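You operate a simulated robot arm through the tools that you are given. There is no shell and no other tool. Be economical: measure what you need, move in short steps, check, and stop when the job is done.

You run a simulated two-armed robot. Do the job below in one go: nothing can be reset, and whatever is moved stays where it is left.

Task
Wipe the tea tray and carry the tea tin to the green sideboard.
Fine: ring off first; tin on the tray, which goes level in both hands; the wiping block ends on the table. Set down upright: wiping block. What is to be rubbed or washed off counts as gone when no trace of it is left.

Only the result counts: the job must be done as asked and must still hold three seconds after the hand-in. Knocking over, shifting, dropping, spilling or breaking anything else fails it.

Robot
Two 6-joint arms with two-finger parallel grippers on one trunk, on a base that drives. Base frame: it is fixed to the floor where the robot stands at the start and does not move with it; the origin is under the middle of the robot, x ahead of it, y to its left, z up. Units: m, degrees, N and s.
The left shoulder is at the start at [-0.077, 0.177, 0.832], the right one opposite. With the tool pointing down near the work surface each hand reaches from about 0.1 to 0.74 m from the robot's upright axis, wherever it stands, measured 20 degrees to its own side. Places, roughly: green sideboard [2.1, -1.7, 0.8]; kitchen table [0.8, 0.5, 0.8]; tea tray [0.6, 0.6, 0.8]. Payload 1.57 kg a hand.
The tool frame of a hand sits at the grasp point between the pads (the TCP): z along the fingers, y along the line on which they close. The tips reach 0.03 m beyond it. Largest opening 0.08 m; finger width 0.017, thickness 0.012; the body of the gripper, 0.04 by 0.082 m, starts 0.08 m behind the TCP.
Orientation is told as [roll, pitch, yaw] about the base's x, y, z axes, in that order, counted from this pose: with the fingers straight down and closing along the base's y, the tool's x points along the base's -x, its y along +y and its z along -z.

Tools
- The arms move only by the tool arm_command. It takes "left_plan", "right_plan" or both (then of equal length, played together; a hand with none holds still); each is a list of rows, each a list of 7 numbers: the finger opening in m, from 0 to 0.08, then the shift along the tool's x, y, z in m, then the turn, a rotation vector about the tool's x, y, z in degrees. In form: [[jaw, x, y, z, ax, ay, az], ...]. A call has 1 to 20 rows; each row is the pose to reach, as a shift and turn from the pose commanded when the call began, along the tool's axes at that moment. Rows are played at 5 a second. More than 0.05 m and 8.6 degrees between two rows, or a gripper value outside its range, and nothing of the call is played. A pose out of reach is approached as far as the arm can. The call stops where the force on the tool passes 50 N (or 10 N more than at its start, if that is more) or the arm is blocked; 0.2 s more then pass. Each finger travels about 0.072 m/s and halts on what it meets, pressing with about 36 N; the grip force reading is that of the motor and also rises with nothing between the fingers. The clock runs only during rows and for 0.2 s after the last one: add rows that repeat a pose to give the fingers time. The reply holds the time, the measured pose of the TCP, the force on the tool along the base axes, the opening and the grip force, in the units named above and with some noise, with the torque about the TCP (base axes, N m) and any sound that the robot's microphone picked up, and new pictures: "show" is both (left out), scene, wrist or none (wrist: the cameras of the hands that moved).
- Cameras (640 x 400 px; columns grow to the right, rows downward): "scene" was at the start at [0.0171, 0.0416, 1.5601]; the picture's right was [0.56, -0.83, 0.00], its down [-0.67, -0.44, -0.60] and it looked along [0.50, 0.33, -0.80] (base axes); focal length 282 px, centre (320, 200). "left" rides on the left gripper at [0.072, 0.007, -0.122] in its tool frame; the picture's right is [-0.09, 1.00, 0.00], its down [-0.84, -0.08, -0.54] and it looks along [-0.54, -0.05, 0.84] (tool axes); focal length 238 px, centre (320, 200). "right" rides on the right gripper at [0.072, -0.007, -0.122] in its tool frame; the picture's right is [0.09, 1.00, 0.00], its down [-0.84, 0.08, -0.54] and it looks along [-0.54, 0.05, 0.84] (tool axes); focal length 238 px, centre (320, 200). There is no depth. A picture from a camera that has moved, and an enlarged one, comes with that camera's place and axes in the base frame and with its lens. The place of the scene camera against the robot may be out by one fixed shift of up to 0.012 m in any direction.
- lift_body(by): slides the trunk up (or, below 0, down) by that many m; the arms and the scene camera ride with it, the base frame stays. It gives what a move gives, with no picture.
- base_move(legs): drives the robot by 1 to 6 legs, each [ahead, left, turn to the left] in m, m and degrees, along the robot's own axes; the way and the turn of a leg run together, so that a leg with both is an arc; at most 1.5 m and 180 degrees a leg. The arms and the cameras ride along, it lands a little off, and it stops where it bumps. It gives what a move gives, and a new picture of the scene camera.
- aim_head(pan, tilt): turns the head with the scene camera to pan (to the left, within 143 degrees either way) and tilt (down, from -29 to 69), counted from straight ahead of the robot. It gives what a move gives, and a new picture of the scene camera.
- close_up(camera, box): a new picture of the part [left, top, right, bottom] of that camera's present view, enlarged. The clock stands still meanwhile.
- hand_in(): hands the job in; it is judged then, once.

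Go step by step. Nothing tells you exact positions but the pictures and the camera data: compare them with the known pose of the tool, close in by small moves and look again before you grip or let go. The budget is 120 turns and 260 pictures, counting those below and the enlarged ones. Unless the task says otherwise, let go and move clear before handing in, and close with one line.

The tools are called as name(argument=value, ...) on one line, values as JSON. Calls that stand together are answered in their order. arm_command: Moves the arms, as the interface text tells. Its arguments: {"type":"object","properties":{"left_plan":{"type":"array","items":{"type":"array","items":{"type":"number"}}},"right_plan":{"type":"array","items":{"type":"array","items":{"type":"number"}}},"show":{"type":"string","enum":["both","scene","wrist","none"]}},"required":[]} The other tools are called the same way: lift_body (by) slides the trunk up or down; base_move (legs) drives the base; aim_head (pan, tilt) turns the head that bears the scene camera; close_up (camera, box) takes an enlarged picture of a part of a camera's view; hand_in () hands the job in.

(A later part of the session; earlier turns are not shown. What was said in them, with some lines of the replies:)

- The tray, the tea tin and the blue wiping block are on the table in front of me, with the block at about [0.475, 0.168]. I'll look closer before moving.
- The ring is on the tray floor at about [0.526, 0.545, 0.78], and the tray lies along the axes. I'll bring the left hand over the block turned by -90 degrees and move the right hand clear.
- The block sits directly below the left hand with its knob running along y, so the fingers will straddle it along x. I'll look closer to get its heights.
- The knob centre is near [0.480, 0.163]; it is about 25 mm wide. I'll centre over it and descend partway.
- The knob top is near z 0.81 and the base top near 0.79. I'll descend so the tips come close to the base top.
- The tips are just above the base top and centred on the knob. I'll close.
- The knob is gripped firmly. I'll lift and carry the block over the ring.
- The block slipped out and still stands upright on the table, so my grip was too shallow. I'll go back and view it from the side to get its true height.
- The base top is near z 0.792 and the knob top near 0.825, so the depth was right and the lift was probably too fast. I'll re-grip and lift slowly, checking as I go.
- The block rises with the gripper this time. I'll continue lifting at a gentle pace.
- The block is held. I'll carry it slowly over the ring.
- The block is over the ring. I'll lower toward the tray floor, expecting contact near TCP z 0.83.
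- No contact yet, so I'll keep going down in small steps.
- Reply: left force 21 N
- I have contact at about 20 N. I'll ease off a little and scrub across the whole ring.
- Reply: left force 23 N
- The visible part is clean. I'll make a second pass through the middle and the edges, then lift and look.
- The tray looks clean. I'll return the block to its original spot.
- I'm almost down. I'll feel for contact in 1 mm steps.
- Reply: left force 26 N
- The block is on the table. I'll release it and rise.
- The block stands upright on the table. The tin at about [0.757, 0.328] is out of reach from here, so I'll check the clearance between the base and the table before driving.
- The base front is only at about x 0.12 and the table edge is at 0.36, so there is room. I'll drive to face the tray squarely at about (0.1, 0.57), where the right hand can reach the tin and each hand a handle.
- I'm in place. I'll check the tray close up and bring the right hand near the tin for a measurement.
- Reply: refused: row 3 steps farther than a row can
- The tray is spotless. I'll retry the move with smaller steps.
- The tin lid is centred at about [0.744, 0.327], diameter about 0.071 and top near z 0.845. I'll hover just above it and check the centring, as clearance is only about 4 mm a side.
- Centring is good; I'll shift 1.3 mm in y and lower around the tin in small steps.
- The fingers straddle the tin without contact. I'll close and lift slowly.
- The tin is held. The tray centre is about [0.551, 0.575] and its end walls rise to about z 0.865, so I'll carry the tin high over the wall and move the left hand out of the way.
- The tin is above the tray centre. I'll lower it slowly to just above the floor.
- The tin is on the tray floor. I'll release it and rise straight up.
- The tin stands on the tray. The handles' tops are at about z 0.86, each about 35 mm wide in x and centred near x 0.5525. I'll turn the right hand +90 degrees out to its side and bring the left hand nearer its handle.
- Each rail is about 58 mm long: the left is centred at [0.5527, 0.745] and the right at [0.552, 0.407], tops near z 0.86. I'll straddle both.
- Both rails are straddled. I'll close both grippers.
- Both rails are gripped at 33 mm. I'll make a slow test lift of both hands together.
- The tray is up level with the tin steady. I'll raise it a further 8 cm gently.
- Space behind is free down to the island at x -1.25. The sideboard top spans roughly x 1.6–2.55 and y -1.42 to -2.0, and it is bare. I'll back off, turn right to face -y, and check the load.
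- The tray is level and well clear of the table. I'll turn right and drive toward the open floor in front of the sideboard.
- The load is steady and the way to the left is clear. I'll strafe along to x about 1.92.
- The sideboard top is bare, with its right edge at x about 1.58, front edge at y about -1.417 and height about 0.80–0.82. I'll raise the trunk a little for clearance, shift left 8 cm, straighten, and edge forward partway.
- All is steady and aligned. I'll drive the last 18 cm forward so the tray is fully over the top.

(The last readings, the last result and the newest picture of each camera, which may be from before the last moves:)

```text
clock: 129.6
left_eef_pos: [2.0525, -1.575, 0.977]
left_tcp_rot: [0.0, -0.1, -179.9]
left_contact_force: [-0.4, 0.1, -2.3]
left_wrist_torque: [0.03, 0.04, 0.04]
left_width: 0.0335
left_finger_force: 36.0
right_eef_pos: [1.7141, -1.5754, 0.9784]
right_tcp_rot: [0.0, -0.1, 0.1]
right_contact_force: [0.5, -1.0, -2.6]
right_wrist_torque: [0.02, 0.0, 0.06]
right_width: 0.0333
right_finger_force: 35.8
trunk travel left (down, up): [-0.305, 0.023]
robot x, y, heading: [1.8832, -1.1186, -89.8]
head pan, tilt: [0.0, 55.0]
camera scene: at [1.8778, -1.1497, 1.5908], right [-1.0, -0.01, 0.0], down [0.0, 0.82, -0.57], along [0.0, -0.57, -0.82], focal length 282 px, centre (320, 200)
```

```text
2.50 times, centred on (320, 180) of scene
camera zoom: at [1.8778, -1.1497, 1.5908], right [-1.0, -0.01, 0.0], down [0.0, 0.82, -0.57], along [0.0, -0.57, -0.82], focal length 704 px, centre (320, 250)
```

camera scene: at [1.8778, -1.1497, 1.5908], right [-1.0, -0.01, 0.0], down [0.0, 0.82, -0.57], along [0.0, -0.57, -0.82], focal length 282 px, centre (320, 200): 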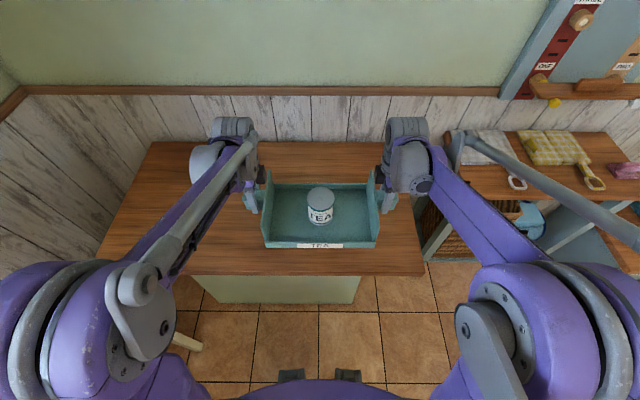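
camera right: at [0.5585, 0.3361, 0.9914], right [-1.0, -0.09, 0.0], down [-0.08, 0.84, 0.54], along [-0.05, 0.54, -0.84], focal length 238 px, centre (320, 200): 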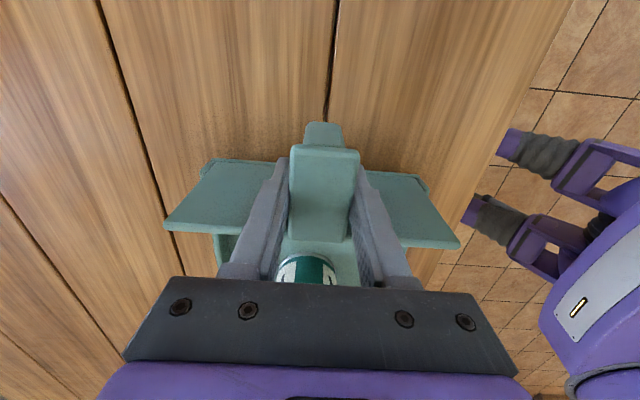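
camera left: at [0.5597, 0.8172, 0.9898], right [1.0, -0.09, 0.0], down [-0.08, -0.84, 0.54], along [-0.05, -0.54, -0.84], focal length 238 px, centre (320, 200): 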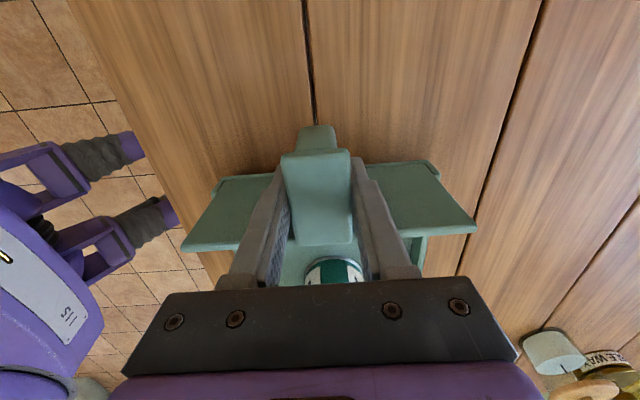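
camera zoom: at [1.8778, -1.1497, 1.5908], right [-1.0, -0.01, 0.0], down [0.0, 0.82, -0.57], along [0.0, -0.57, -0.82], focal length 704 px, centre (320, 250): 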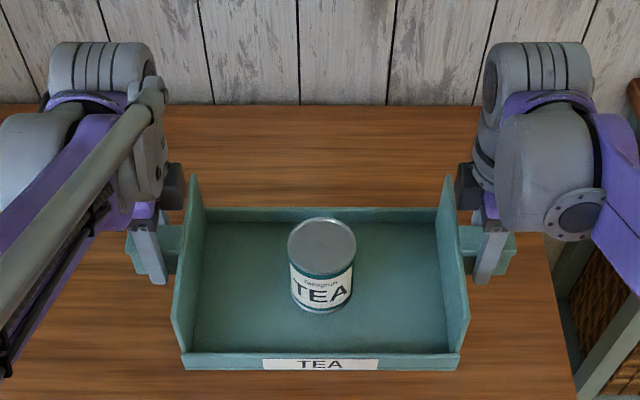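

The tray is fully over the top with margin on every side. I'll lower both hands together, slowly.

arm_command(left_plan=[[0.01, 0, 0, 0.003, 0, 0, 0], [0.01, 0, 0, 0.01, 0, 0, 0], [0.01, 0, 0, 0.018, 0, 0, 0], [0.01, 0, 0, 0.027, 0, 0, 0], [0.01, 0, 0, 0.036, 0, 0, 0], [0.01, 0, 0, 0.045, 0, 0, 0], [0.01, 0, 0, 0.054, 0, 0, 0], [0.01, 0, 0, 0.062, 0, 0, 0], [0.01, 0, 0, 0.068, 0, 0, 0], [0.01, 0, 0, 0.07, 0, 0, 0]], right_plan=[[0.01, 0, 0, 0.003, 0, 0, 0], [0.01, 0, 0, 0.01, 0, 0, 0], [0.01, 0, 0, 0.018, 0, 0, 0], [0.01, 0, 0, 0.027, 0, 0, 0], [0.01, 0, 0, 0.036, 0, 0, 0], [0.01, 0, 0, 0.045, 0, 0, 0], [0.01, 0, 0, 0.054, 0, 0, 0], [0.01, 0, 0, 0.062, 0, 0, 0], [0.01, 0, 0, 0.068, 0, 0, 0], [0.01, 0, 0, 0.07, 0, 0, 0]])

close_up(camera="left", box=[160, 80, 480, 280])

```text
clock: 131.8
left_eef_pos: [2.054, -1.5753, 0.9068]
left_tcp_rot: [0.1, 0.0, -179.9]
left_contact_force: [-2.8, -0.3, 3.1]
left_wrist_torque: [0.05, 0.76, 0.12]
left_width: 0.0335
left_finger_force: 36.3
right_eef_pos: [1.7147, -1.5758, 0.9084]
right_tcp_rot: [0.0, 0.0, 0.1]
right_contact_force: [3.7, 0.3, -7.7]
right_wrist_torque: [-0.04, 1.09, -0.09]
right_width: 0.0337
right_finger_force: 36.2
trunk travel left (down, up): [-0.305, 0.023]
robot x, y, heading: [1.878, -1.1234, -89.4]
head pan, tilt: [0.0, 55.0]
camera scene: at [1.8778, -1.1501, 1.591], right [-1.0, -0.01, 0.0], down [0.0, 0.82, -0.57], along [0.0, -0.57, -0.82], focal length 282 px, centre (320, 200)
camera right: at [1.6415, -1.582, 1.0317], right [-0.09, 1.0, 0.0], down [0.84, 0.08, 0.54], along [0.54, 0.05, -0.84], focal length 238 px, centre (320, 200)
camera left: at [2.1258, -1.583, 1.0293], right [-0.09, -1.0, 0.0], down [-0.84, 0.08, 0.54], along [-0.54, 0.05, -0.84], focal length 238 px, centre (320, 200)
```

scene: 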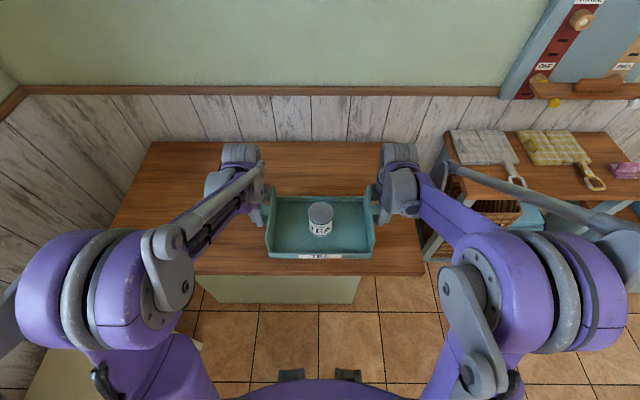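
right: 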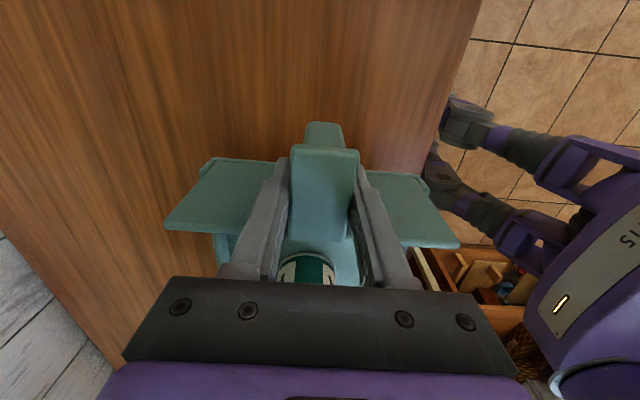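
left: 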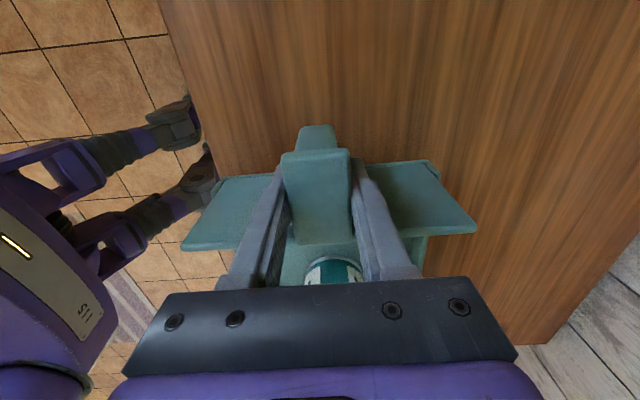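

```text
2.00 times, centred on (320, 180) of left
camera zoom: at [2.1258, -1.583, 1.0293], right [-0.09, -1.0, 0.0], down [-0.84, 0.08, 0.54], along [-0.54, 0.05, -0.84], focal length 477 px, centre (320, 240)
```

zoom: 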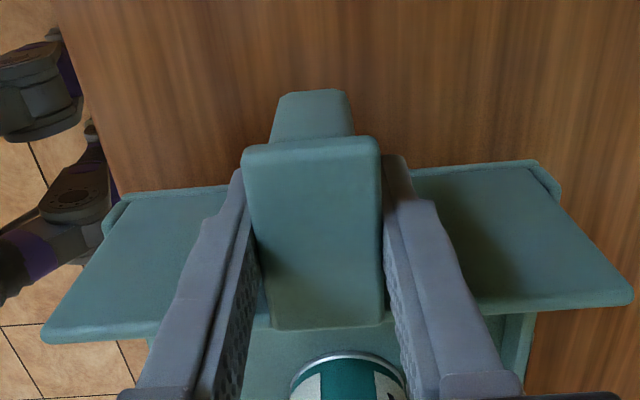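

The combined force still equals the tray's weight, so it isn't touching yet. I'll go on in small steps.

arm_command(left_plan=[[0.01, 0, 0, 0.002, 0, 0, 0], [0.01, 0, 0, 0.005, 0, 0, 0], [0.01, 0, 0, 0.008, 0, 0, 0]], right_plan=[[0.01, 0, 0, 0.002, 0, 0, 0], [0.01, 0, 0, 0.005, 0, 0, 0], [0.01, 0, 0, 0.008, 0, 0, 0]], show="none")

arm_command(left_plan=[[0.01, 0, 0, 0.0015, 0, 0, 0], [0.01, 0, 0, 0.003, 0, 0, 0]], right_plan=[[0.01, 0, 0, 0.0015, 0, 0, 0], [0.01, 0, 0, 0.003, 0, 0, 0]], show="none")

```text
clock: 132.6
left_eef_pos: [2.0532, -1.5761, 0.8998]
left_tcp_rot: [0.0, 0.1, -179.9]
left_contact_force: [-2.9, -1.5, -3.1]
left_wrist_torque: [0.0, -0.1, 0.18]
left_width: 0.0338
left_finger_force: 36.3
right_eef_pos: [1.7143, -1.5767, 0.8998]
right_tcp_rot: [0.0, 0.0, 0.1]
right_contact_force: [2.9, 0.5, -3.0]
right_wrist_torque: [0.02, -0.03, 0.2]
right_width: 0.0336
right_finger_force: 36.4
trunk travel left (down, up): [-0.305, 0.023]
robot x, y, heading: [1.8833, -1.1176, -89.8]
head pan, tilt: [0.0, 55.0]
```

```text
clock: 133.2
left_eef_pos: [2.0524, -1.5756, 0.8969]
left_tcp_rot: [-0.1, 0.0, -180.0]
left_contact_force: [-2.8, 0.0, -7.5]
left_wrist_torque: [-0.05, -1.09, 0.06]
left_width: 0.0335
left_finger_force: 36.0
right_eef_pos: [1.7138, -1.5757, 0.8988]
right_tcp_rot: [0.1, 0.0, 0.0]
right_contact_force: [3.3, 0.3, 2.9]
right_wrist_torque: [0.05, -0.58, -0.01]
right_width: 0.0337
right_finger_force: 36.2
trunk travel left (down, up): [-0.305, 0.023]
robot x, y, heading: [1.8812, -1.1174, -89.7]
head pan, tilt: [0.0, 55.0]
```

Still only the tray's weight, about 4.6 N, so I'll keep stepping down.

arm_command(left_plan=[[0.01, 0, 0, 0.0015, 0, 0, 0], [0.01, 0, 0, 0.003, 0, 0, 0]], right_plan=[[0.01, 0, 0, 0.0015, 0, 0, 0], [0.01, 0, 0, 0.003, 0, 0, 0]], show="none")

arm_command(left_plan=[[0.01, 0, 0, 0.001, 0, 0, 0], [0.01, 0, 0, 0.002, 0, 0, 0]], right_plan=[[0.01, 0, 0, 0.001, 0, 0, 0], [0.01, 0, 0, 0.002, 0, 0, 0]], show="none")

arm_command(left_plan=[[0.01, 0, 0, 0.001, 0, 0, 0], [0.01, 0, 0, 0.002, 0, 0, 0]], right_plan=[[0.01, 0, 0, 0.001, 0, 0, 0], [0.01, 0, 0, 0.002, 0, 0, 0]], show="none")

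```text
clock: 133.8
left_eef_pos: [2.0534, -1.5759, 0.8931]
left_tcp_rot: [0.0, 0.0, -179.9]
left_contact_force: [-0.8, 0.4, -7.9]
left_wrist_torque: [-0.02, -1.05, 0.01]
left_width: 0.0335
left_finger_force: 36.0
right_eef_pos: [1.715, -1.5748, 0.8951]
right_tcp_rot: [0.0, 0.0, 0.1]
right_contact_force: [1.4, -0.6, 3.8]
right_wrist_torque: [-0.02, -1.03, 0.03]
right_width: 0.0335
right_finger_force: 36.3
trunk travel left (down, up): [-0.305, 0.023]
robot x, y, heading: [1.8795, -1.1184, -89.7]
head pan, tilt: [0.0, 55.0]
```

```text
clock: 134.4
left_eef_pos: [2.0522, -1.5763, 0.8916]
left_tcp_rot: [0.0, 0.0, -179.9]
left_contact_force: [-3.8, -0.5, -4.2]
left_wrist_torque: [0.06, -0.7, 0.12]
left_width: 0.0335
left_finger_force: 36.2
right_eef_pos: [1.7146, -1.5762, 0.8939]
right_tcp_rot: [0.0, 0.0, 0.0]
right_contact_force: [3.4, 1.1, -0.8]
right_wrist_torque: [-0.06, 0.04, -0.01]
right_width: 0.0334
right_finger_force: 36.3
trunk travel left (down, up): [-0.305, 0.023]
robot x, y, heading: [1.8801, -1.1197, -89.7]
head pan, tilt: [0.0, 55.0]
```

```text
clock: 135.0
left_eef_pos: [2.0529, -1.5752, 0.8884]
left_tcp_rot: [0.0, 0.0, -180.0]
left_contact_force: [-2.8, -1.1, 1.8]
left_wrist_torque: [0.03, 0.6, 0.1]
left_width: 0.0336
left_finger_force: 35.6
right_eef_pos: [1.7146, -1.5757, 0.8906]
right_tcp_rot: [0.0, 0.0, 0.2]
right_contact_force: [2.9, 0.3, -6.5]
right_wrist_torque: [-0.01, 0.86, 0.11]
right_width: 0.0337
right_finger_force: 36.0
trunk travel left (down, up): [-0.305, 0.023]
robot x, y, heading: [1.8802, -1.1195, -89.5]
head pan, tilt: [0.0, 55.0]
```

Not down yet; the bottom should be near z 0.81. I'll keep lowering.

arm_command(left_plan=[[0.01, 0, 0, 0.001, 0, 0, 0], [0.01, 0, 0, 0.002, 0, 0, 0]], right_plan=[[0.01, 0, 0, 0.0015, 0, 0, 0], [0.01, 0, 0, 0.003, 0, 0, 0]], show="none")

arm_command(left_plan=[[0.01, 0, 0, 0.001, 0, 0, 0], [0.01, 0, 0, 0.002, 0, 0, 0]], right_plan=[[0.01, 0, 0, 0.001, 0, 0, 0], [0.01, 0, 0, 0.002, 0, 0, 0]], show="none")

arm_command(left_plan=[[0.01, 0, 0, 0.001, 0, 0, 0], [0.01, 0, 0, 0.002, 0, 0, 0]], right_plan=[[0.01, 0, 0, 0.001, 0, 0, 0], [0.01, 0, 0, 0.002, 0, 0, 0]], show="scene")

```text
clock: 135.6
left_eef_pos: [2.053, -1.5754, 0.888]
left_tcp_rot: [-0.1, 0.2, -179.9]
left_contact_force: [0.1, 0.2, -3.1]
left_wrist_torque: [0.02, 0.33, -0.03]
left_width: 0.0337
left_finger_force: 35.7
right_eef_pos: [1.7134, -1.5749, 0.8889]
right_tcp_rot: [0.0, 0.1, 0.1]
right_contact_force: [-1.2, 0.5, -2.1]
right_wrist_torque: [0.04, -0.6, 0.2]
right_width: 0.0334
right_finger_force: 36.0
trunk travel left (down, up): [-0.305, 0.023]
robot x, y, heading: [1.8803, -1.1216, -89.7]
head pan, tilt: [0.0, 55.0]
```

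```text
clock: 136.2
left_eef_pos: [2.0524, -1.5751, 0.8854]
left_tcp_rot: [0.0, 0.1, -180.0]
left_contact_force: [0.5, 0.4, -8.0]
left_wrist_torque: [-0.02, -0.65, 0.22]
left_width: 0.0338
left_finger_force: 36.2
right_eef_pos: [1.715, -1.5757, 0.8844]
right_tcp_rot: [0.0, 0.0, 0.0]
right_contact_force: [-0.6, 0.9, 1.9]
right_wrist_torque: [0.05, -0.78, 0.07]
right_width: 0.0335
right_finger_force: 36.2
trunk travel left (down, up): [-0.305, 0.023]
robot x, y, heading: [1.8802, -1.12, -89.5]
head pan, tilt: [0.0, 55.0]
```

```text
clock: 136.8
left_eef_pos: [2.0533, -1.5743, 0.8835]
left_tcp_rot: [0.1, 0.1, -179.9]
left_contact_force: [3.7, 0.0, -8.0]
left_wrist_torque: [0.01, -0.98, 0.02]
left_width: 0.0336
left_finger_force: 35.7
right_eef_pos: [1.716, -1.5775, 0.883]
right_tcp_rot: [0.0, 0.0, 0.0]
right_contact_force: [-4.0, 0.5, 3.7]
right_wrist_torque: [-0.01, -1.12, 0.1]
right_width: 0.0339
right_finger_force: 35.7
trunk travel left (down, up): [-0.305, 0.023]
robot x, y, heading: [1.882, -1.1186, -89.7]
head pan, tilt: [0.0, 55.0]
camera scene: at [1.8778, -1.15, 1.591], right [-1.0, -0.01, 0.0], down [0.0, 0.82, -0.57], along [0.0, -0.57, -0.82], focal length 282 px, centre (320, 200)
```

scene: 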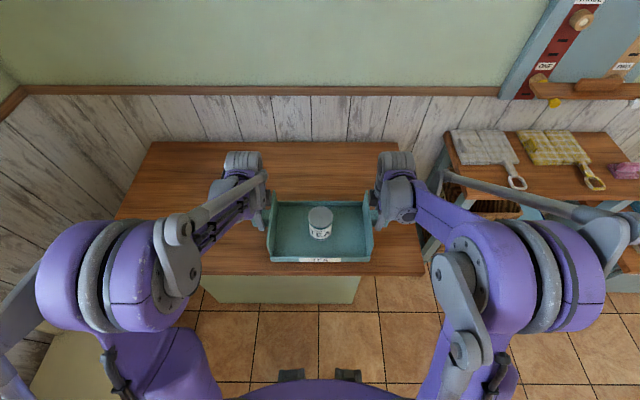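

Still hanging; I'll continue down.

arm_command(left_plan=[[0.01, 0, 0, 0.001, 0, 0, 0], [0.01, 0, 0, 0.002, 0, 0, 0]], right_plan=[[0.01, 0, 0, 0.001, 0, 0, 0], [0.01, 0, 0, 0.002, 0, 0, 0]], show="none")

arm_command(left_plan=[[0.01, 0, 0, 0.001, 0, 0, 0], [0.01, 0, 0, 0.002, 0, 0, 0]], right_plan=[[0.01, 0, 0, 0.001, 0, 0, 0], [0.01, 0, 0, 0.002, 0, 0, 0]], show="none")

arm_command(left_plan=[[0.01, 0, 0, 0.001, 0, 0, 0], [0.01, 0, 0, 0.002, 0, 0, 0]], right_plan=[[0.01, 0, 0, 0.001, 0, 0, 0], [0.01, 0, 0, 0.002, 0, 0, 0]], show="none")

```text
clock: 137.4
left_eef_pos: [2.0536, -1.5758, 0.8804]
left_tcp_rot: [0.0, 0.0, -179.9]
left_contact_force: [3.3, 0.7, -5.1]
left_wrist_torque: [0.01, -0.88, -0.04]
left_width: 0.0335
left_finger_force: 35.9
right_eef_pos: [1.7135, -1.5776, 0.882]
right_tcp_rot: [0.0, 0.1, 0.0]
right_contact_force: [-3.4, -1.2, 0.2]
right_wrist_torque: [0.0, -0.09, -0.15]
right_width: 0.0336
right_finger_force: 35.7
trunk travel left (down, up): [-0.305, 0.023]
robot x, y, heading: [1.8826, -1.1213, -89.7]
head pan, tilt: [0.0, 55.0]
```

```text
clock: 138.0
left_eef_pos: [2.0528, -1.5748, 0.8788]
left_tcp_rot: [0.0, 0.0, -179.9]
left_contact_force: [4.4, 0.0, -3.1]
left_wrist_torque: [0.12, -0.26, 0.02]
left_width: 0.0335
left_finger_force: 36.0
right_eef_pos: [1.7128, -1.5756, 0.879]
right_tcp_rot: [0.0, 0.0, 0.1]
right_contact_force: [-4.3, 0.0, -1.3]
right_wrist_torque: [-0.08, 0.04, 0.11]
right_width: 0.0338
right_finger_force: 36.0
trunk travel left (down, up): [-0.305, 0.023]
robot x, y, heading: [1.8789, -1.1186, -89.5]
head pan, tilt: [0.0, 55.0]
```

```text
clock: 138.6
left_eef_pos: [2.0531, -1.5756, 0.8775]
left_tcp_rot: [0.0, 0.0, -179.9]
left_contact_force: [4.7, -0.5, -0.8]
left_wrist_torque: [-0.02, 0.52, 0.13]
left_width: 0.0335
left_finger_force: 35.8
right_eef_pos: [1.7142, -1.5753, 0.8785]
right_tcp_rot: [0.0, 0.1, 0.1]
right_contact_force: [-4.2, 0.5, -5.8]
right_wrist_torque: [0.04, 0.34, 0.22]
right_width: 0.0335
right_finger_force: 35.9
trunk travel left (down, up): [-0.305, 0.023]
robot x, y, heading: [1.881, -1.1153, -90.0]
head pan, tilt: [0.0, 55.0]
```

Contact should be close now, near TCP z 0.875.

arm_command(left_plan=[[0.01, 0, 0, 0.001, 0, 0, 0], [0.01, 0, 0, 0.0015, 0, 0, 0]], right_plan=[[0.01, 0, 0, 0.001, 0, 0, 0], [0.01, 0, 0, 0.0015, 0, 0, 0]], show="none")

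arm_command(left_plan=[[0.01, 0, 0, 0.001, 0, 0, 0], [0.01, 0, 0, 0.0015, 0, 0, 0]], right_plan=[[0.01, 0, 0, 0.001, 0, 0, 0], [0.01, 0, 0, 0.0015, 0, 0, 0]], show="none")

arm_command(left_plan=[[0.01, 0, 0, 0.001, 0, 0, 0], [0.01, 0, 0, 0.0015, 0, 0, 0]], right_plan=[[0.01, 0, 0, 0.001, 0, 0, 0], [0.01, 0, 0, 0.0015, 0, 0, 0]], show="none")

```text
clock: 139.2
left_eef_pos: [2.0539, -1.575, 0.8753]
left_tcp_rot: [0.0, 0.0, -180.0]
left_contact_force: [4.9, 0.1, -1.5]
left_wrist_torque: [-0.07, 0.38, 0.03]
left_width: 0.0336
left_finger_force: 36.3
right_eef_pos: [1.7159, -1.5755, 0.8759]
right_tcp_rot: [0.0, 0.0, 0.0]
right_contact_force: [-5.8, -0.3, -3.4]
right_wrist_torque: [0.02, -0.02, 0.0]
right_width: 0.0335
right_finger_force: 35.7
trunk travel left (down, up): [-0.305, 0.023]
robot x, y, heading: [1.8814, -1.1204, -89.9]
head pan, tilt: [0.0, 55.0]
```

```text
clock: 139.8
left_eef_pos: [2.0532, -1.5743, 0.8745]
left_tcp_rot: [0.0, 0.1, -179.9]
left_contact_force: [4.1, 0.0, -7.1]
left_wrist_torque: [0.06, -1.02, 0.11]
left_width: 0.0336
left_finger_force: 36.1
right_eef_pos: [1.7146, -1.5757, 0.8739]
right_tcp_rot: [0.0, 0.0, 0.1]
right_contact_force: [-3.8, 0.9, 1.9]
right_wrist_torque: [-0.02, -0.63, -0.02]
right_width: 0.0337
right_finger_force: 35.5
trunk travel left (down, up): [-0.305, 0.023]
robot x, y, heading: [1.8819, -1.1227, -89.8]
head pan, tilt: [0.0, 55.0]
```

```text
clock: 140.4
left_eef_pos: [2.0539, -1.5756, 0.8714]
left_tcp_rot: [0.1, 0.0, -180.0]
left_contact_force: [1.9, 1.1, -4.5]
left_wrist_torque: [0.01, -0.47, -0.08]
left_width: 0.0336
left_finger_force: 35.6
right_eef_pos: [1.7143, -1.5753, 0.8731]
right_tcp_rot: [-0.1, -0.1, 0.0]
right_contact_force: [-2.1, -1.2, -0.6]
right_wrist_torque: [0.02, -0.14, -0.15]
right_width: 0.0333
right_finger_force: 35.5
trunk travel left (down, up): [-0.305, 0.023]
robot x, y, heading: [1.8798, -1.1198, -89.9]
head pan, tilt: [0.0, 55.0]
```

Still free. I'll look at the gap before continuing.

close_up(camera="scene", box=[240, 170, 400, 290])

close_up(camera="right", box=[160, 80, 480, 280])

```text
3.33 times, centred on (320, 230) of scene
camera zoom: at [1.8778, -1.15, 1.591], right [-1.0, -0.01, 0.0], down [0.0, 0.82, -0.57], along [0.0, -0.57, -0.82], focal length 938 px, centre (320, 100)
```

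zoom: 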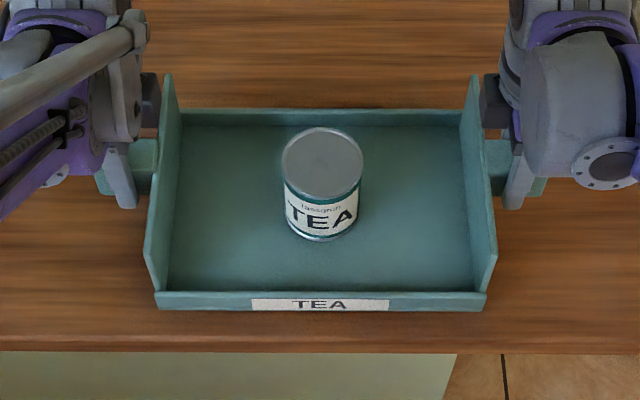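

```text
2.00 times, centred on (320, 180) of right
camera zoom: at [1.6412, -1.5823, 0.9957], right [-0.09, 1.0, 0.0], down [0.84, 0.08, 0.54], along [0.54, 0.05, -0.84], focal length 477 px, centre (320, 240)
```

zoom: 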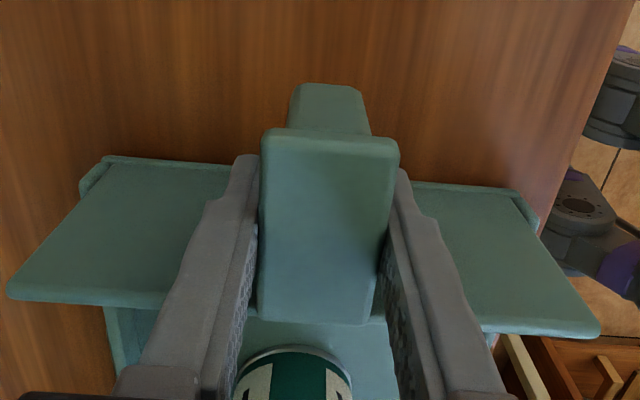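

From the front edge's parallax I now put the top nearer z 0.73, so about 6 cm remains. I'll lower 2 cm at a time, gently.

arm_command(left_plan=[[0.01, 0, 0, 0.002, 0, 0, 0], [0.01, 0, 0, 0.005, 0, 0, 0], [0.01, 0, 0, 0.008, 0, 0, 0], [0.01, 0, 0, 0.011, 0, 0, 0], [0.01, 0, 0, 0.014, 0, 0, 0], [0.01, 0, 0, 0.017, 0, 0, 0], [0.01, 0, 0, 0.019, 0, 0, 0], [0.01, 0, 0, 0.02, 0, 0, 0]], right_plan=[[0.01, 0, 0, 0.002, 0, 0, 0], [0.01, 0, 0, 0.005, 0, 0, 0], [0.01, 0, 0, 0.008, 0, 0, 0], [0.01, 0, 0, 0.011, 0, 0, 0], [0.01, 0, 0, 0.014, 0, 0, 0], [0.01, 0, 0, 0.017, 0, 0, 0], [0.01, 0, 0, 0.019, 0, 0, 0], [0.01, 0, 0, 0.02, 0, 0, 0]], show="scene")

close_up(camera="scene", box=[240, 170, 400, 290])

```text
clock: 142.2
left_eef_pos: [2.0531, -1.5741, 0.8533]
left_tcp_rot: [0.1, 0.1, -179.9]
left_contact_force: [1.3, -9.6, 30.1]
left_wrist_torque: [0.22, 0.01, 0.01]
left_width: 0.0338
left_finger_force: 35.8
right_eef_pos: [1.7156, -1.5749, 0.855]
right_tcp_rot: [-0.1, -0.1, 0.1]
right_contact_force: [2.2, -9.2, 29.3]
right_wrist_torque: [0.17, 0.02, 0.01]
right_width: 0.0341
right_finger_force: 36.0
trunk travel left (down, up): [-0.305, 0.023]
robot x, y, heading: [1.8858, -1.1207, -89.7]
head pan, tilt: [0.0, 55.0]
camera scene: at [1.8781, -1.1475, 1.5912], right [-1.0, -0.01, 0.0], down [-0.01, 0.82, -0.57], along [0.0, -0.57, -0.82], focal length 282 px, centre (320, 200)
```

scene: 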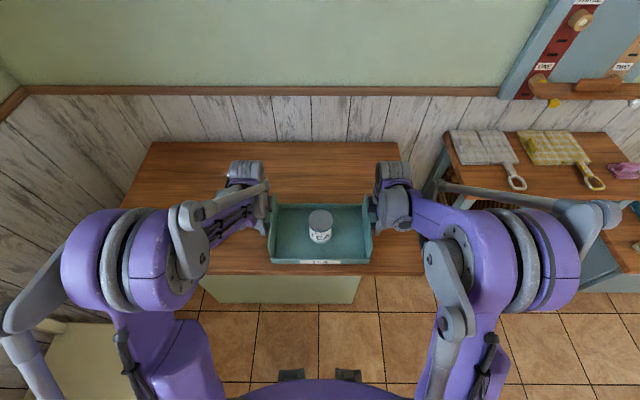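

```text
3.33 times, centred on (320, 230) of scene
camera zoom: at [1.8781, -1.1475, 1.5912], right [-1.0, -0.01, 0.0], down [-0.01, 0.82, -0.57], along [0.0, -0.57, -0.82], focal length 938 px, centre (320, 100)
```

zoom: 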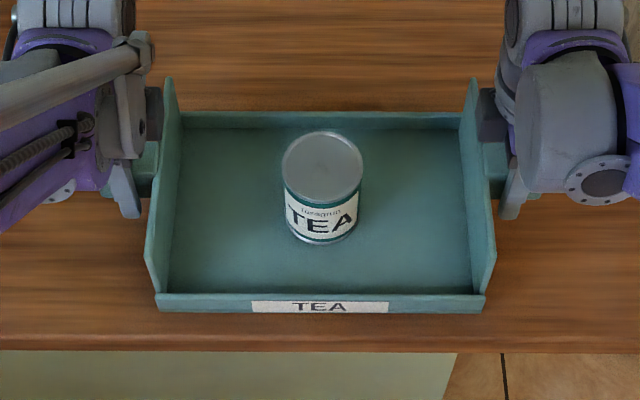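

The tray is on the sideboard, pressed evenly with about 30 N a hand. I'll ease the pressure before opening.

arm_command(left_plan=[[0.01, 0, 0, -0.0007, 0, 0, 0], [0.01, 0, 0, -0.0014, 0, 0, 0], [0.01, 0, 0, -0.0014, 0, 0, 0]], right_plan=[[0.01, 0, 0, -0.0007, 0, 0, 0], [0.01, 0, 0, -0.0014, 0, 0, 0], [0.01, 0, 0, -0.0014, 0, 0, 0]], show="none")

```text
clock: 143.0
left_eef_pos: [2.0539, -1.575, 0.8545]
left_tcp_rot: [-0.1, 0.0, -180.0]
left_contact_force: [2.2, -5.1, 14.0]
left_wrist_torque: [-0.09, 0.19, -0.05]
left_width: 0.0337
left_finger_force: 36.5
right_eef_pos: [1.7159, -1.5754, 0.8562]
right_tcp_rot: [0.1, 0.0, 0.1]
right_contact_force: [0.2, -5.5, 14.5]
right_wrist_torque: [-0.03, -0.32, 0.05]
right_width: 0.0338
right_finger_force: 36.3
trunk travel left (down, up): [-0.305, 0.023]
robot x, y, heading: [1.8827, -1.1201, -89.6]
head pan, tilt: [0.0, 55.0]
```

arm_command(left_plan=[[0.01, 0, 0, -0.0006, 0, 0, 0], [0.01, 0, 0, -0.0011, 0, 0, 0], [0.01, 0, 0, -0.0011, 0, 0, 0]], right_plan=[[0.01, 0, 0, -0.0006, 0, 0, 0], [0.01, 0, 0, -0.0011, 0, 0, 0], [0.01, 0, 0, -0.0011, 0, 0, 0]], show="none")

```text
clock: 143.8
left_eef_pos: [2.0534, -1.5748, 0.8552]
left_tcp_rot: [-0.1, -0.1, -179.9]
left_contact_force: [0.1, 0.3, -5.5]
left_wrist_torque: [0.02, -0.67, -0.05]
left_width: 0.0336
left_finger_force: 36.1
right_eef_pos: [1.7143, -1.5749, 0.8546]
right_tcp_rot: [0.1, -0.1, -0.1]
right_contact_force: [-0.4, -0.4, 1.2]
right_wrist_torque: [0.01, -0.39, -0.06]
right_width: 0.0338
right_finger_force: 35.9
trunk travel left (down, up): [-0.305, 0.023]
robot x, y, heading: [1.8822, -1.12, -89.7]
head pan, tilt: [0.0, 55.0]
```

The pressure is fully off. I'll settle half a millimetre, open both hands and rise straight up.

arm_command(left_plan=[[0.01, 0, 0, 0.0006, 0, 0, 0], [0.01, 0, 0, 0.0006, 0, 0, 0], [0.04, 0, 0, 0.0006, 0, 0, 0], [0.05, 0, 0, 0.0006, 0, 0, 0], [0.065, 0, 0, 0.0006, 0, 0, 0], [0.08, 0, 0, 0.0006, 0, 0, 0], [0.08, 0, 0, 0.0006, 0, 0, 0], [0.08, 0, 0, -0.015, 0, 0, 0], [0.08, 0, 0, -0.035, 0, 0, 0], [0.08, 0, 0, -0.065, 0, 0, 0], [0.08, 0, 0, -0.1, 0, 0, 0], [0.08, 0, 0, -0.14, 0, 0, 0]], right_plan=[[0.01, 0, 0, 0.0006, 0, 0, 0], [0.01, 0, 0, 0.0006, 0, 0, 0], [0.04, 0, 0, 0.0006, 0, 0, 0], [0.05, 0, 0, 0.0006, 0, 0, 0], [0.065, 0, 0, 0.0006, 0, 0, 0], [0.08, 0, 0, 0.0006, 0, 0, 0], [0.08, 0, 0, 0.0006, 0, 0, 0], [0.08, 0, 0, -0.015, 0, 0, 0], [0.08, 0, 0, -0.035, 0, 0, 0], [0.08, 0, 0, -0.065, 0, 0, 0], [0.08, 0, 0, -0.1, 0, 0, 0], [0.08, 0, 0, -0.14, 0, 0, 0]])

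close_up(camera="scene", box=[240, 170, 400, 290])

```text
clock: 146.4
left_eef_pos: [2.0534, -1.5742, 0.9972]
left_tcp_rot: [-0.1, 0.0, -180.0]
left_contact_force: [-0.3, -0.7, 0.3]
left_wrist_torque: [-0.02, 0.01, -0.01]
left_width: 0.08
left_finger_force: 0.0
right_eef_pos: [1.7143, -1.574, 0.9965]
right_tcp_rot: [0.0, 0.0, 0.1]
right_contact_force: [0.5, -0.5, 0.0]
right_wrist_torque: [-0.01, -0.02, 0.0]
right_width: 0.0799
right_finger_force: 0.1
trunk travel left (down, up): [-0.305, 0.023]
robot x, y, heading: [1.8798, -1.1203, -89.8]
head pan, tilt: [0.0, 55.0]
camera scene: at [1.8778, -1.1486, 1.5911], right [-1.0, -0.01, 0.0], down [0.0, 0.82, -0.57], along [0.0, -0.57, -0.82], focal length 282 px, centre (320, 200)
camera right: at [1.6406, -1.5808, 1.1195], right [-0.09, 1.0, 0.0], down [0.84, 0.08, 0.54], along [0.54, 0.05, -0.84], focal length 238 px, centre (320, 200)
camera left: at [2.1254, -1.5823, 1.1186], right [-0.09, -1.0, 0.0], down [-0.84, 0.08, 0.54], along [-0.54, 0.05, -0.84], focal length 238 px, centre (320, 200)
```

scene: 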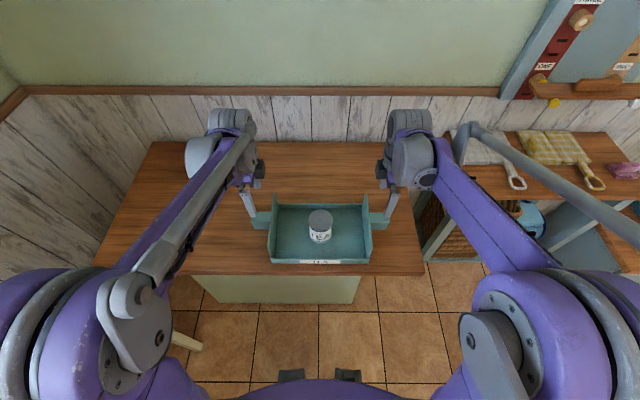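
right: 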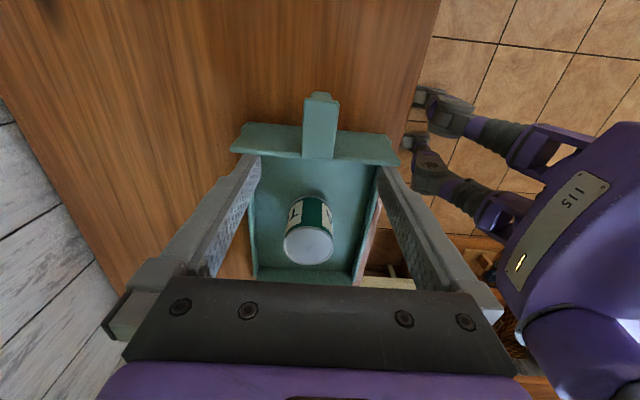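
left: 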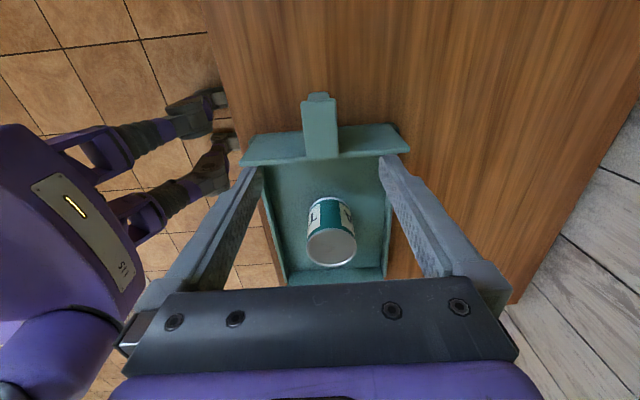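

```text
3.33 times, centred on (320, 230) of scene
camera zoom: at [1.8778, -1.1486, 1.5911], right [-1.0, -0.01, 0.0], down [0.0, 0.82, -0.57], along [0.0, -0.57, -0.82], focal length 938 px, centre (320, 100)
```

zoom: 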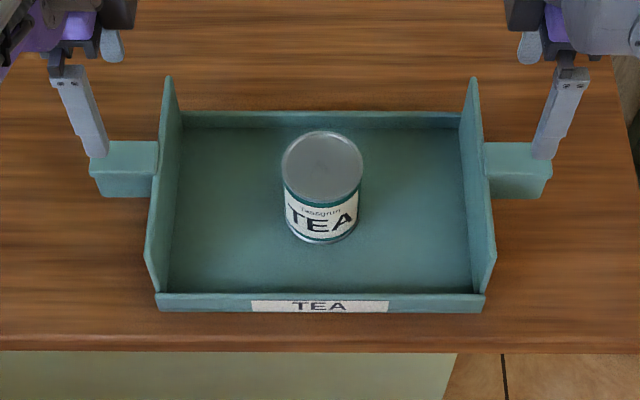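

The tray and tin stand level on the sideboard and both hands are free. I'll back away a little and verify the block on the table.

base_move(legs=[[-0.3, 0, 0]])

aim_head(pan=-125, tilt=25)

close_up(camera="scene", box=[200, 120, 440, 270])

```text
clock: 148.5
left_eef_pos: [2.0512, -1.2761, 0.9956]
left_tcp_rot: [-0.1, 0.1, -180.0]
left_contact_force: [0.3, 0.0, -0.2]
left_wrist_torque: [-0.01, -0.02, 0.02]
left_width: 0.0802
left_finger_force: 0.0
right_eef_pos: [1.7106, -1.2756, 0.9967]
right_tcp_rot: [0.0, 0.0, 0.0]
right_contact_force: [0.3, -0.4, -0.6]
right_wrist_torque: [0.0, 0.0, -0.02]
right_width: 0.08
right_finger_force: 0.1
trunk travel left (down, up): [-0.305, 0.023]
robot x, y, heading: [1.8801, -0.8222, -89.7]
head pan, tilt: [0.0, 55.0]
camera scene: at [1.8761, -0.8496, 1.5912], right [-1.0, -0.01, 0.0], down [0.0, 0.82, -0.57], along [0.0, -0.57, -0.82], focal length 282 px, centre (320, 200)
```

scene: 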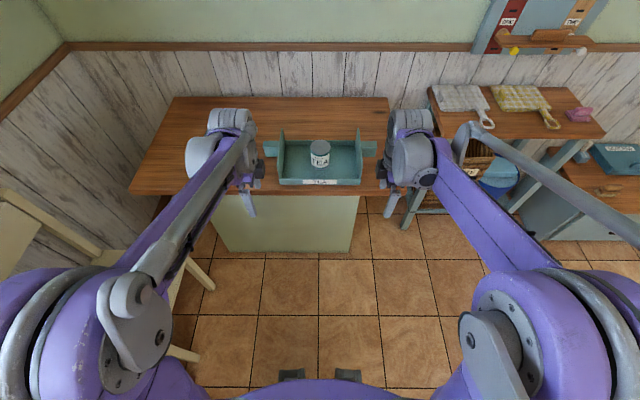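

```text
clock: 150.5
left_eef_pos: [2.051, -1.2755, 0.9952]
left_tcp_rot: [0.1, 0.0, -180.0]
left_contact_force: [0.3, -0.4, 0.4]
left_wrist_torque: [0.01, -0.01, -0.05]
left_width: 0.08
left_finger_force: 0.1
right_eef_pos: [1.7118, -1.2753, 0.9963]
right_tcp_rot: [0.0, 0.0, 0.1]
right_contact_force: [-0.2, 0.7, -0.2]
right_wrist_torque: [0.03, 0.0, 0.0]
right_width: 0.0798
right_finger_force: 0.0
trunk travel left (down, up): [-0.305, 0.023]
robot x, y, heading: [1.8804, -0.8212, -89.7]
head pan, tilt: [-125.0, 25.0]
camera scene: at [1.8, -0.7249, 1.635], right [0.57, 0.82, 0.0], down [0.35, -0.24, -0.91], along [-0.75, 0.52, -0.42], focal length 282 px, centre (320, 200)
```

scene: 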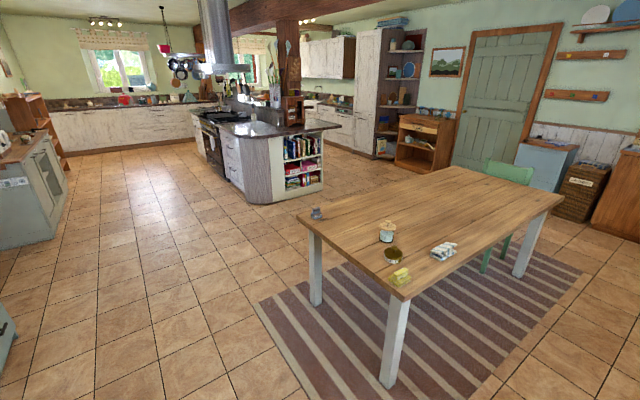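

```text
2.67 times, centred on (320, 195) of scene
camera zoom: at [1.8, -0.7249, 1.635], right [0.57, 0.82, 0.0], down [0.35, -0.24, -0.91], along [-0.75, 0.52, -0.42], focal length 751 px, centre (320, 213)
```

zoom: 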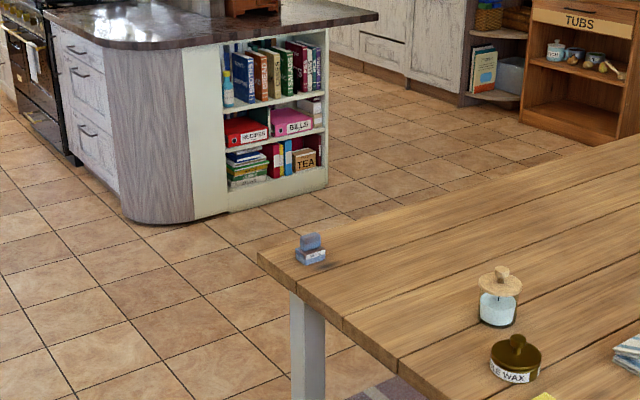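

The wiping block is upright on the table, the other items look unmoved, and the clean tray with the tin stands on the sideboard. I'm handing in.

hand_in()

```text
The job is handed in.
```

The tray is wiped clean and stands on the green sideboard with the tea tin on it, carried level in both hands; the wiping block is upright on the table.
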